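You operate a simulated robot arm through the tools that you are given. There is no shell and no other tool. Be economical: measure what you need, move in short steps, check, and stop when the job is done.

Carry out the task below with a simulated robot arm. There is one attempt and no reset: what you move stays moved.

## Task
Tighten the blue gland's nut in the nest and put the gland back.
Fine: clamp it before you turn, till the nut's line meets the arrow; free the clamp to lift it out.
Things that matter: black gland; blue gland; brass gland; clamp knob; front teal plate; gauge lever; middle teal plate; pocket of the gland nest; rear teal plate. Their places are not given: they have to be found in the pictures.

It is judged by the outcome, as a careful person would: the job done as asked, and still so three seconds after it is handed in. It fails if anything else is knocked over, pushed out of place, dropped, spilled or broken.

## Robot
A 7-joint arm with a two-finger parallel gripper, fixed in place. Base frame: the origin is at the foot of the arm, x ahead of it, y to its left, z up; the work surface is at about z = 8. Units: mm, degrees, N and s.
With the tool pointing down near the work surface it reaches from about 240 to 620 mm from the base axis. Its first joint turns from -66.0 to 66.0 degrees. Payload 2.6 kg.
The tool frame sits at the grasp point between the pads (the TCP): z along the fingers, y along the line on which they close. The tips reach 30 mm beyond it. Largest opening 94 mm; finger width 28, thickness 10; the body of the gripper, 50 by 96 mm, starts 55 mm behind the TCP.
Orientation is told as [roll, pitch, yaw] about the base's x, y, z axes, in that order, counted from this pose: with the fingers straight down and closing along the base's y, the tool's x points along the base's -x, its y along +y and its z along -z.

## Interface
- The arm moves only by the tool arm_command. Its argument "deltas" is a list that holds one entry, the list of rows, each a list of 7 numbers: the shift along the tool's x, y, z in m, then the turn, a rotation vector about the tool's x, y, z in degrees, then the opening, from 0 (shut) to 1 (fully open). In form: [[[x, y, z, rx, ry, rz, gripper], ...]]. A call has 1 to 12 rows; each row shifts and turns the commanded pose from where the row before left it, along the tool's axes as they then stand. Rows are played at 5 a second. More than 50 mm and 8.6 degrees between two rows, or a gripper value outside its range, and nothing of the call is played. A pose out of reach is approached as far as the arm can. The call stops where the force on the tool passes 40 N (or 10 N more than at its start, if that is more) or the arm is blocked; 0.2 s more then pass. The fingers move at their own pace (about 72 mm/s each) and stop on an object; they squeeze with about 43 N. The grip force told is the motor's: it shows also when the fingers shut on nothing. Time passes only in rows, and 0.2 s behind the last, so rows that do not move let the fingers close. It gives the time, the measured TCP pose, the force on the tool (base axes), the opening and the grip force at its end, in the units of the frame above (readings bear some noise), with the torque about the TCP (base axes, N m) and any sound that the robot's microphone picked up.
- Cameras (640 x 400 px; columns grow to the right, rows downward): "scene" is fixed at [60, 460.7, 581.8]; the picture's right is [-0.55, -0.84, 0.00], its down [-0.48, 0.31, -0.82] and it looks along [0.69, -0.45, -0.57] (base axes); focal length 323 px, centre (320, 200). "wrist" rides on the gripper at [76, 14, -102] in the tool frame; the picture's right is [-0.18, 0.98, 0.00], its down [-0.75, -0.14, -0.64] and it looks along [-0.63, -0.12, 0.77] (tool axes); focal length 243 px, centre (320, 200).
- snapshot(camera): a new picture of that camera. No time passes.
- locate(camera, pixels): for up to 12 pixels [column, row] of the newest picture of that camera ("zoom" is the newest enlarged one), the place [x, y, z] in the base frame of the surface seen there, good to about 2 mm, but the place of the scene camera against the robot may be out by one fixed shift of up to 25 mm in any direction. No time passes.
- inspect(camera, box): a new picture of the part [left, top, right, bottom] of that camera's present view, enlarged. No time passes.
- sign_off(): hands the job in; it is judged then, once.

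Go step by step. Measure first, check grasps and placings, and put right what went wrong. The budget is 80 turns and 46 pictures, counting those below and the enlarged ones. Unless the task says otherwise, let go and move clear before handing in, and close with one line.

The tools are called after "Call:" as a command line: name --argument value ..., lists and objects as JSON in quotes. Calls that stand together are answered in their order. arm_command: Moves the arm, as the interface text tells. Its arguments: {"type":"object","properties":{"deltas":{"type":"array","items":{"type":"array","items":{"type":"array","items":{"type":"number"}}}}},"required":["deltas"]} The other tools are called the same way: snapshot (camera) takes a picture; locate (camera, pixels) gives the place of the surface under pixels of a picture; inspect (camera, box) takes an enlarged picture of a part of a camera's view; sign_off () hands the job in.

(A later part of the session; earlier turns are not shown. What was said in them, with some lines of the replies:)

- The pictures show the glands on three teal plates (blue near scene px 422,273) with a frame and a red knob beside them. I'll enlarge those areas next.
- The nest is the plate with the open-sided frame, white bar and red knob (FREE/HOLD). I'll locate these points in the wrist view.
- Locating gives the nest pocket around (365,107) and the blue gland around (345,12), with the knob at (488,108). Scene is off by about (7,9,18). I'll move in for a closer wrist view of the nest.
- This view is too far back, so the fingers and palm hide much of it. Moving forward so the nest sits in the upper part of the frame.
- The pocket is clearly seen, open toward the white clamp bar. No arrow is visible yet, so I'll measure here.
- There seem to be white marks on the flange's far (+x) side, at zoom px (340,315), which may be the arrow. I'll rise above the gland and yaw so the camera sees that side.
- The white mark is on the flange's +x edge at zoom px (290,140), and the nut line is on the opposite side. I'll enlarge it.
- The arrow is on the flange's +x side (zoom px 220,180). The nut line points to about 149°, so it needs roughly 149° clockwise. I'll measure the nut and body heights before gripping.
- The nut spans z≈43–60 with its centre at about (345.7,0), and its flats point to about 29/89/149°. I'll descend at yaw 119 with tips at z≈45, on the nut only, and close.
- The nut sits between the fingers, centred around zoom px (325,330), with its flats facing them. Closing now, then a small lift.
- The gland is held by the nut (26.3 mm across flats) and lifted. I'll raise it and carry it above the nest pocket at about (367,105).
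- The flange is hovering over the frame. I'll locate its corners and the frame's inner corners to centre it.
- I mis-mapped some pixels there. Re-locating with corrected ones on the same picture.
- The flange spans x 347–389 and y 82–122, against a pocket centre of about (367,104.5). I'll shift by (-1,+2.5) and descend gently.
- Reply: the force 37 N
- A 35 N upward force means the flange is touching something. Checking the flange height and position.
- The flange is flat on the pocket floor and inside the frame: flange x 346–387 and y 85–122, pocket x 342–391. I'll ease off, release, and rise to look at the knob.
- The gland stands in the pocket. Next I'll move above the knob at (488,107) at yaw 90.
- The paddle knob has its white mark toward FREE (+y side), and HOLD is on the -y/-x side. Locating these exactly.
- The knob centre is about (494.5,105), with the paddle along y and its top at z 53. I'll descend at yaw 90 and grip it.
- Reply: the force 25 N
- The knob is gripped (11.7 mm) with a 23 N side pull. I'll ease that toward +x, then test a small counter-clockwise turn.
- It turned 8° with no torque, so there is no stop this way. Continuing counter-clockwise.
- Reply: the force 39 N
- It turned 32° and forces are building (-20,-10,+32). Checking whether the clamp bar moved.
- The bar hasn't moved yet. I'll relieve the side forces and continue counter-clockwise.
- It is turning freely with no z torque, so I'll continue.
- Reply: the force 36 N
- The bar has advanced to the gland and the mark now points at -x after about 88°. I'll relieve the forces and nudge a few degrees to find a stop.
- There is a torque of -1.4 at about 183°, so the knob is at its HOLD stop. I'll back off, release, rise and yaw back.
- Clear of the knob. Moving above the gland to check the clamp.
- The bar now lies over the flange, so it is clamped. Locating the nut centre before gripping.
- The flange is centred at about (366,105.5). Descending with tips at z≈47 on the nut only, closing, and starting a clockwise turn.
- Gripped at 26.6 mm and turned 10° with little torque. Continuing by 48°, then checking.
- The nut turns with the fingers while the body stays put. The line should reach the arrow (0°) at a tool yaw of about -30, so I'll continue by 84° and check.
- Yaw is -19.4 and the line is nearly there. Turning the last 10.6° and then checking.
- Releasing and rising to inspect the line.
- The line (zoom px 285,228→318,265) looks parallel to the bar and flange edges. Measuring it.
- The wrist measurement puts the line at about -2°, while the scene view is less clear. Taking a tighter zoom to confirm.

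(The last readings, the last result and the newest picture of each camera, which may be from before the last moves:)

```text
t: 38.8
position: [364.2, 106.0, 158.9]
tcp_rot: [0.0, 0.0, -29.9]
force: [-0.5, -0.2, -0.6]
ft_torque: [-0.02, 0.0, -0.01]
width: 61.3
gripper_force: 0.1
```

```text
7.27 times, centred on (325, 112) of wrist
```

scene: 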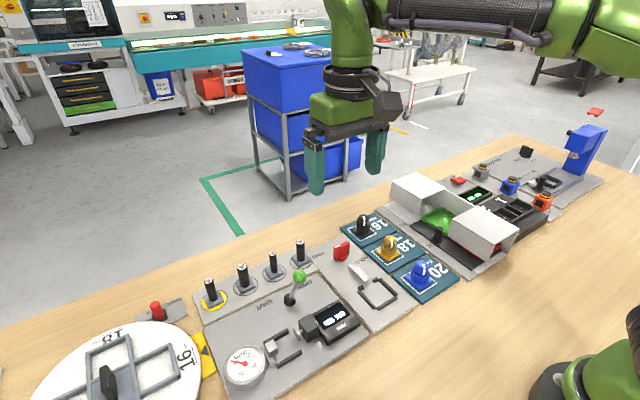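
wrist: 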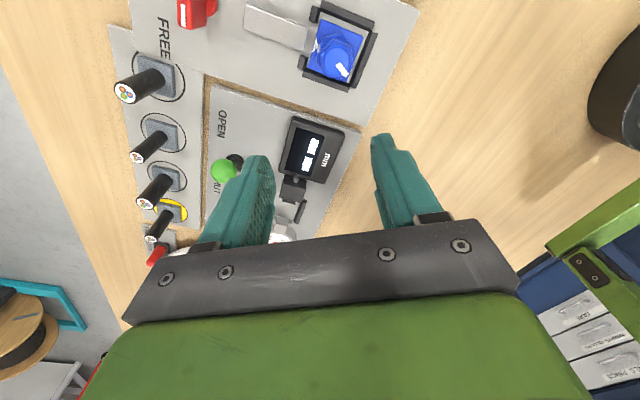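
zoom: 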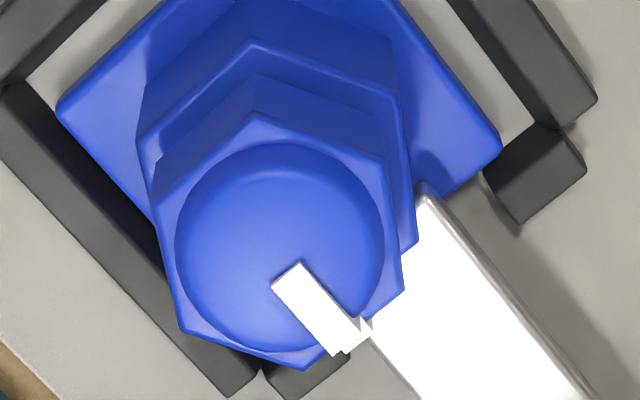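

The line's outer end lies radially at about 52° against the bar's ~51°, so it is aligned to within a few degrees. I'll yaw round toward 150° to see the arrow side directly, which is also on the way to the knob grip.

Call:
arm_command --deltas '[[[0, 0, 0, 0, 0, -8.5, 0.65], [0, 0, 0, 0, 0, -8.5, 0.65], [0, 0, 0, 0, 0, -8.5, 0.65], [0, 0, 0, 0, 0, -8.5, 0.65], [0, 0, 0, 0, 0, -8.5, 0.65], [0, 0, 0, 0, 0, -8.5, 0.65], [0, 0, 0, 0, 0, -8.5, 0.65], [0, 0, 0, 0, 0, -8.5, 0.65], [0, 0, 0, 0, 0, -8.5, 0.65], [0, 0, 0, 0, 0, -8.5, 0.65], [0, 0, 0, 0, 0, -8.5, 0.65], [0, 0, 0, 0, 0, -8.5, 0.65]]]'

Call:
arm_command --deltas '[[[0, 0, 0, 0, 0, -8.5, 0.65], [0, 0, 0, 0, 0, -8.5, 0.65], [0, 0, 0, 0, 0, -8.5, 0.65], [0, 0, 0, 0, 0, -8.5, 0.65], [0, 0, 0, 0, 0, -8.5, 0.65], [0, 0, 0, 0, 0, -8.5, 0.65], [0, 0, 0, 0, 0, -8.5, 0.65], [0, 0, 0, 0, 0, -8.5, 0.65], [0, 0, 0, 0, 0, -8.5, 0.65], [0, 0, 0, 0, 0, -8.5, 0.65], [0, 0, 0, 0, 0, -8.5, 0.65], [0, 0, 0, 0, 0, -8.5, 0.65]]]'

Call:
inspect --camera "wrist" --box '[270, 60, 370, 150]'

```text
t: 41.4
position: [367.0, 104.7, 158.6]
tcp_rot: [-0.1, 0.1, 72.3]
force: [0.2, 0.8, 0.8]
ft_torque: [-0.01, -0.01, -0.01]
width: 61.0
gripper_force: 0.0
```

```text
t: 44.0
position: [365.3, 104.3, 158.7]
tcp_rot: [0.1, 0.0, 174.2]
force: [-0.4, -0.5, 0.7]
ft_torque: [0.0, 0.01, 0.02]
width: 61.4
gripper_force: 0.1
```

```text
4.44 times, centred on (320, 105) of wrist
```

zoom: 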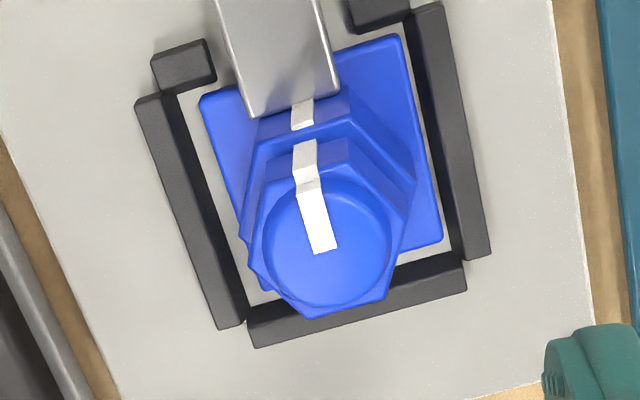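

The nut line (zoom px 305,165) meets the body's arrow mark (303,112) well. Next, the knob: move over it at yaw 180, descend and grip the paddle.

Call:
arm_command --deltas '[[[0.032, -0.00325, 0, 0, 0, 0, 0.45], [0.032, -0.00325, 0, 0, 0, 0, 0.45], [0.032, -0.00325, 0, 0, 0, 0, 0.45], [0.032, -0.00325, 0, 0, 0, -5.8, 0.45], [0, 0, 0.03, 0, 0, 0, 0.45], [0, 0, 0.03, 0, 0, 0, 0.45], [0, 0, 0.02, 0, 0, 0, 0.45], [0, 0, 0.008, 0, 0, 0, 0.45], [0, 0, 0, 0, 0, 0, 0.45]]]'

Call:
inspect --camera "wrist" --box '[180, 0, 460, 200]'

```text
t: 46.0
position: [493.9, 103.6, 72.6]
tcp_rot: [0.0, 0.1, 179.8]
force: [0.4, 0.2, 0.2]
ft_torque: [0.0, -0.01, -0.01]
width: 42.2
gripper_force: 0.1
```

```text
2.00 times, centred on (320, 100) of wrist
```

zoom: 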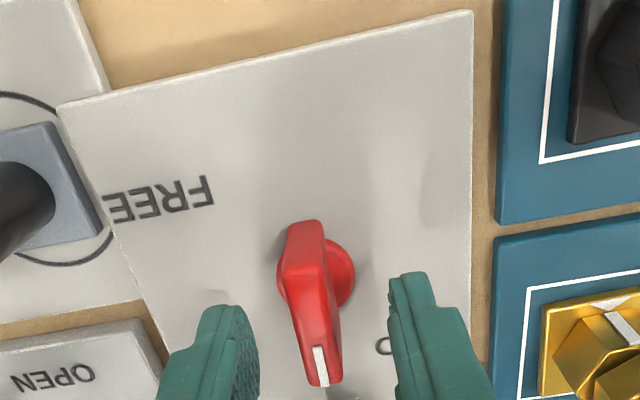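

The paddle is centred between the fingers. Descending and closing, then turning clockwise back toward FREE.

Call:
arm_command --deltas '[[[0, 0, 0.0115, 0, 0, 0, 0.45], [0, 0, 0, 0, 0, 0, 0], [0, 0, 0, 0, 0, 0, 0], [0, 0, 0, 0, 0, 0, 0], [0, 0, 0, 0, 0, 0, 0], [0, 0, 0, 0, 0, 8, 0], [0, 0, 0, 0, 0, 8, 0], [0, 0, 0, 0, 0, 0, 0]]]'

```text
t: 47.8
position: [494.6, 105.8, 61.7]
tcp_rot: [0.0, -0.1, 163.9]
force: [3.6, 13.5, 2.3]
ft_torque: [-0.1, -0.1, 0.0]
width: 11.9
gripper_force: 45.0
```

Call:
arm_command --deltas '[[[0, -0.0008, 0, 0, 0, 8, 0], [0, 0, 0, 0, 0, 8, 0], [0, 0, 0, 0, 0, 8, 0], [0, 0, 0, 0, 0, 0, 0]]]'

Call:
arm_command --deltas '[[[0, 0, 0, 0, 0, 8, 0], [0, 0, 0, 0, 0, 8, 0], [0, 0, 0, 0, 0, 8, 0], [0, 0, 0, 0, 0, 0, 0]]]'

```text
t: 48.8
position: [495.7, 105.3, 60.2]
tcp_rot: [0.0, 0.0, 139.8]
force: [-3.8, 10.0, 6.9]
ft_torque: [-0.74, -0.94, -0.02]
width: 11.6
gripper_force: 44.9
```

```text
t: 49.8
position: [495.1, 106.9, 61.0]
tcp_rot: [0.0, -0.1, 115.8]
force: [-9.8, 8.1, 21.6]
ft_torque: [-0.19, 0.11, -0.01]
width: 12.0
gripper_force: 44.8
```

Turning smoothly, so I'll continue to yaw ≈ 90 and feel for the FREE stop.

Call:
arm_command --deltas '[[[0, 0, -0.0008, 0, 0, 8, 0], [0, 0, 0, 0, 0, 8, 0], [0, 0, 0, 0, 0, 8, 0], [0, 0, 0, 0, 0, 3, 0], [0, 0, 0, 0, 0, 0, 0]]]'

```text
t: 51.0
position: [493.9, 105.4, 60.1]
tcp_rot: [0.0, 0.1, 89.0]
force: [-0.7, 10.2, -0.8]
ft_torque: [0.98, -0.05, 0.92]
width: 11.8
gripper_force: 44.9
```

Torque of 0.92 at yaw 89 means the FREE stop. Releasing, rising, and moving above the gland at yaw 90 to check that the bar has retracted.

Call:
arm_command --deltas '[[[0, 0, 0, 0, 0, -1, 0], [0, 0, 0, 0, 0, 0, 0.45], [0, 0, 0, 0, 0, 0, 0.45], [0, 0, -0.03, 0, 0, 0, 0.65], [0, 0, -0.04, 0, 0, 0, 0.65], [0, 0, -0.03, 0, 0, 0, 0.65], [0, 0.032, 0, 0, 0, 0, 0.65], [0, 0.032, 0, 0, 0, 0, 0.65], [0, 0.032, 0, 0, 0, 0, 0.65], [0, 0.032, 0, 0, 0, 0, 0.65], [0, 0, 0.03, 0, 0, 0, 0.65], [0, 0, 0, 0, 0, 0, 0.65]]]'

Call:
inspect --camera "wrist" --box '[180, 0, 460, 200]'

Call:
locate --camera "zoom" --pixels '[[320, 200]]'

```text
t: 53.6
position: [366.7, 104.5, 129.4]
tcp_rot: [0.0, 0.0, 89.9]
force: [0.1, -0.2, -0.8]
ft_torque: [0.01, 0.02, 0.0]
width: 61.4
gripper_force: 0.0
```

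```text
2.00 times, centred on (320, 100) of wrist
```

zoom: 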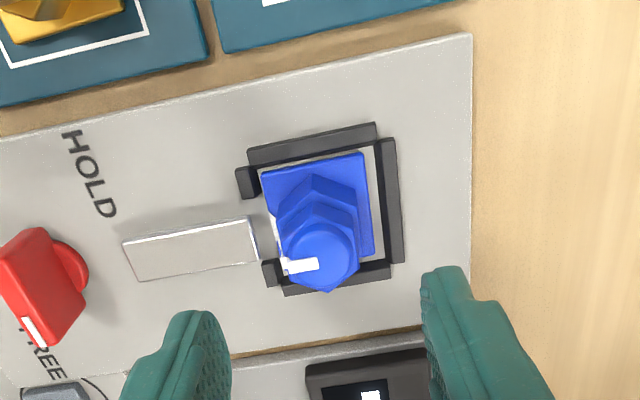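

```text
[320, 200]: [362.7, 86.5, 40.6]
```

The bar is retracted and the gland is free. Descending to grip the nut and lift.

Call:
arm_command --deltas '[[[0, 0, 0.025, 0, 0, 0, 0.6], [0, 0, 0.02, 0, 0, 0, 0.6], [0, 0, 0.006, 0, 0, 0, 0.6], [0, 0, 0, 0, 0, 0, 0], [0, 0, 0, 0, 0, 0, 0], [0, 0, 0, 0, 0, 0, 0], [0, 0, 0, 0, 0, 0, 0], [0, 0, -0.01, 0, 0, 0, 0], [0, 0, -0.02, 0, 0, 0, 0], [0, 0, -0.02, 0, 0, 0, 0], [0, 0, 0, 0, 0, 0, 0]]]'

Call:
inspect --camera "wrist" --box '[240, 60, 400, 190]'

```text
t: 56.0
position: [367.5, 106.1, 130.3]
tcp_rot: [0.0, 0.0, 89.9]
force: [0.4, 0.0, -1.7]
ft_torque: [-0.01, 0.01, 0.01]
width: 26.4
gripper_force: 42.9
```

```text
3.08 times, centred on (320, 125) of wrist
```

zoom: 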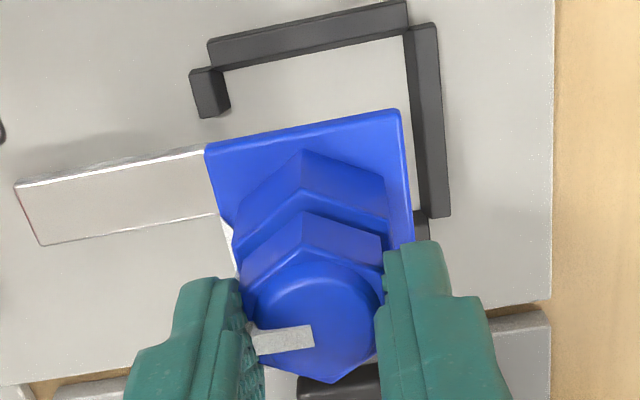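

The gland is lifted. Locating the flange corners to get its offset from the TCP.

Call:
locate --camera "zoom" --pixels '[[208, 152], [396, 115], [410, 235], [228, 220]]'

Call:
arm_command --deltas '[[[0.021, 0.0042, 0, 0, 0, 0, 0], [0.021, 0.0042, 0, 0, 0, 0, 0], [0.021, 0.0042, 0, 0, 0, 0, 0], [0.021, 0.0042, 0, 0, 0, 0, 0], [0.021, 0.0042, 0, 0, 0, 0, 0], [0, 0, 0.02, 0, 0, 0, 0], [0, 0, 0.015, 0, 0, 0, 0], [0, 0, 0, 0, 0, 0, 0]]]'

Call:
inspect --camera "wrist" --box '[240, 60, 400, 190]'

Call:
locate --camera "zoom" --pixels '[[320, 200]]'

```text
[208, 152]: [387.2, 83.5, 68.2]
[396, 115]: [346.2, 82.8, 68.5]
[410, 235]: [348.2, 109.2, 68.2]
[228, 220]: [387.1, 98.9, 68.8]
```

```text
t: 57.8
position: [347.0, 1.2, 94.1]
tcp_rot: [0.0, 0.0, 89.9]
force: [0.7, 0.4, -1.9]
ft_torque: [-0.02, 0.0, -0.03]
width: 26.4
gripper_force: 42.9
```

```text
3.08 times, centred on (320, 125) of wrist
```

zoom: 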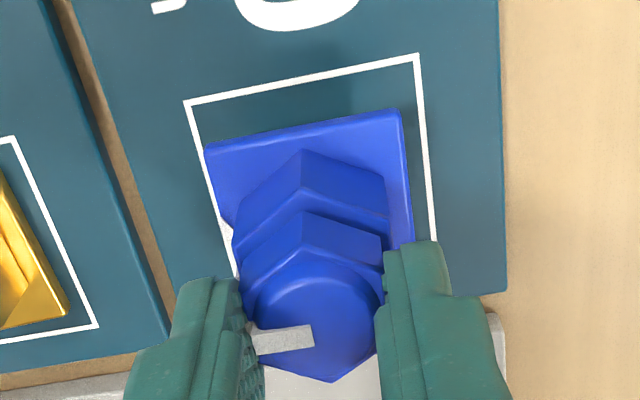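

```text
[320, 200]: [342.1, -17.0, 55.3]
```

Call:
locate --camera "zoom" --pixels '[[187, 103], [416, 57], [432, 225], [425, 140], [208, 150], [397, 115], [409, 235], [215, 220], [230, 262], [236, 275]]'

```text
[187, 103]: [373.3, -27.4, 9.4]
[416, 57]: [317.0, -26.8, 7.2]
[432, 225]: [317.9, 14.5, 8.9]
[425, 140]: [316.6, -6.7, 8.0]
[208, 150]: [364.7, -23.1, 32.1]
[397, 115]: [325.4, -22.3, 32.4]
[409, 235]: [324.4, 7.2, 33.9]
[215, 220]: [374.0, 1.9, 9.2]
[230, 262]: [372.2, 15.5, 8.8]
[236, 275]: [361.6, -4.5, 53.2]
```

The outline is centred at about (345,0.5) and the flange at about (345,-2). I'll nudge +y 1.5 mm and lower about 18 mm with force checks.

Call:
arm_command --deltas '[[[-0.0018, 0, 0.008, 0, 0, 0, 0], [0, 0, 0.006, 0, 0, 0, 0], [0, 0, 0.002, 0, 0, 0, 0], [0, 0, 0.001, 0, 0, 0, 0], [0, 0, 0, 0, 0, 0, 0]]]'

```text
t: 59.0
position: [346.2, 2.1, 75.7]
tcp_rot: [0.0, 0.0, 89.9]
force: [-0.2, 0.1, -0.8]
ft_torque: [-0.03, -0.02, -0.02]
width: 26.4
gripper_force: 42.6
```

Call:
arm_command --deltas '[[[0, 0, 0.001, 0, 0, 0, 0], [0, 0, 0.0007, 0, 0, 0, 0], [0, 0, 0, 0, 0, 0, 0]]]'

```text
t: 59.8
position: [347.1, 2.3, 74.6]
tcp_rot: [0.0, 0.0, 89.9]
force: [0.7, 0.1, -0.6]
ft_torque: [0.0, 0.01, -0.02]
width: 26.5
gripper_force: 42.7
```

Call:
arm_command --deltas '[[[0, 0, 0.001, 0, 0, 0, 0], [0, 0, 0.001, 0, 0, 0, 0], [0, 0, 0, 0, 0, 0, 0]]]'

```text
t: 60.6
position: [346.7, 2.8, 74.9]
tcp_rot: [-0.1, 0.0, 89.8]
force: [-11.8, -0.5, 35.0]
ft_torque: [-0.1, 0.42, -0.03]
width: 26.3
gripper_force: 43.1
```

A contact force of 35 N shows it is seated. I'll back off 1 mm, release, rise and verify.

Call:
arm_command --deltas '[[[0, 0, -0.0012, 0, 0, 0, 0], [0, 0, 0, 0, 0, 0, 0], [0, 0, 0, 0, 0, 0, 0.6], [0, 0, 0, 0, 0, 0, 0.6], [0, 0, -0.02, 0, 0, 0, 0.6], [0, 0, -0.04, 0, 0, 0, 0.6], [0, 0, -0.04, 0, 0, 0, 0.6], [0, 0, -0.04, 0, 0, 0, 0.6], [0, 0, 0, 0, 0, 0, 0.6]]]'

Call:
inspect --camera "wrist" --box '[180, 0, 460, 180]'

Call:
inspect --camera "scene" --box '[310, 200, 470, 300]'

```text
t: 62.6
position: [347.6, 1.4, 214.7]
tcp_rot: [-0.1, 0.0, 89.9]
force: [-0.3, 0.3, -0.9]
ft_torque: [0.03, 0.01, -0.01]
width: 56.3
gripper_force: 0.0
```

```text
2.22 times, centred on (320, 90) of wrist
```

zoom: 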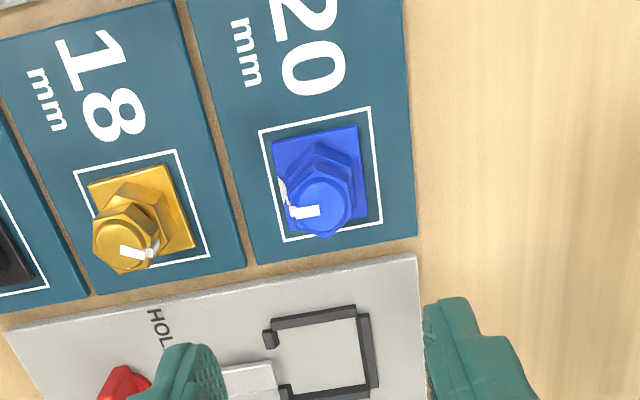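

```text
4.00 times, centred on (390, 250) of scene
```

zoom: 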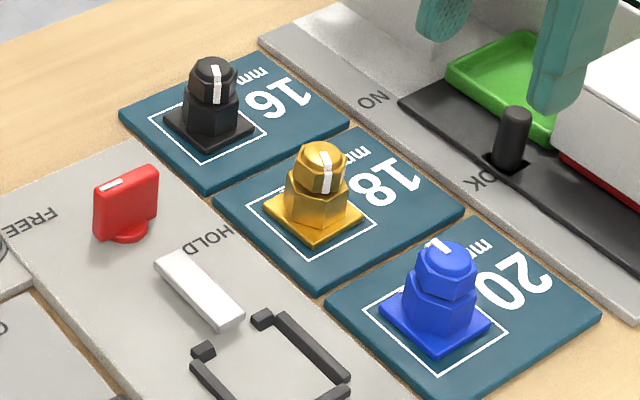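

The gland is back inside its outline, the knob is at FREE, and the other glands haven't moved. One last close look at the line against the arrow.

Call:
inspect --camera "wrist" --box '[290, 50, 350, 110]'

```text
6.67 times, centred on (320, 80) of wrist
```

zoom: 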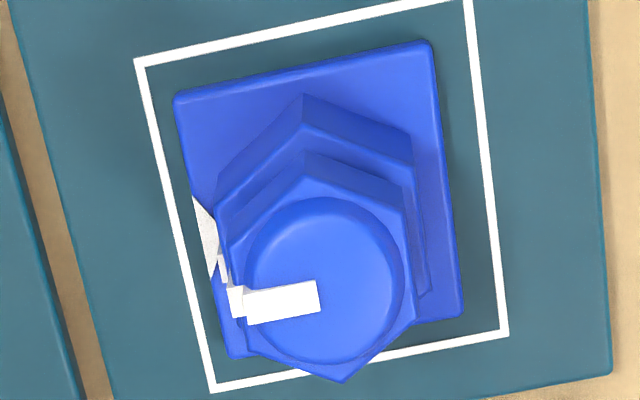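

The line sits over the arrow at zoom px (235,300)/(205,235), with the nut's flats parallel to the body's, and the arm is clear. Handing in.

Call:
sign_off

```text
The job is handed in.
```

The blue gland was clamped in the nest, its nut turned about 149° clockwise until the line met the arrow, then the clamp was freed and the gland put back on its 20 mm (front) plate; the last pictures show nothing else disturbed.
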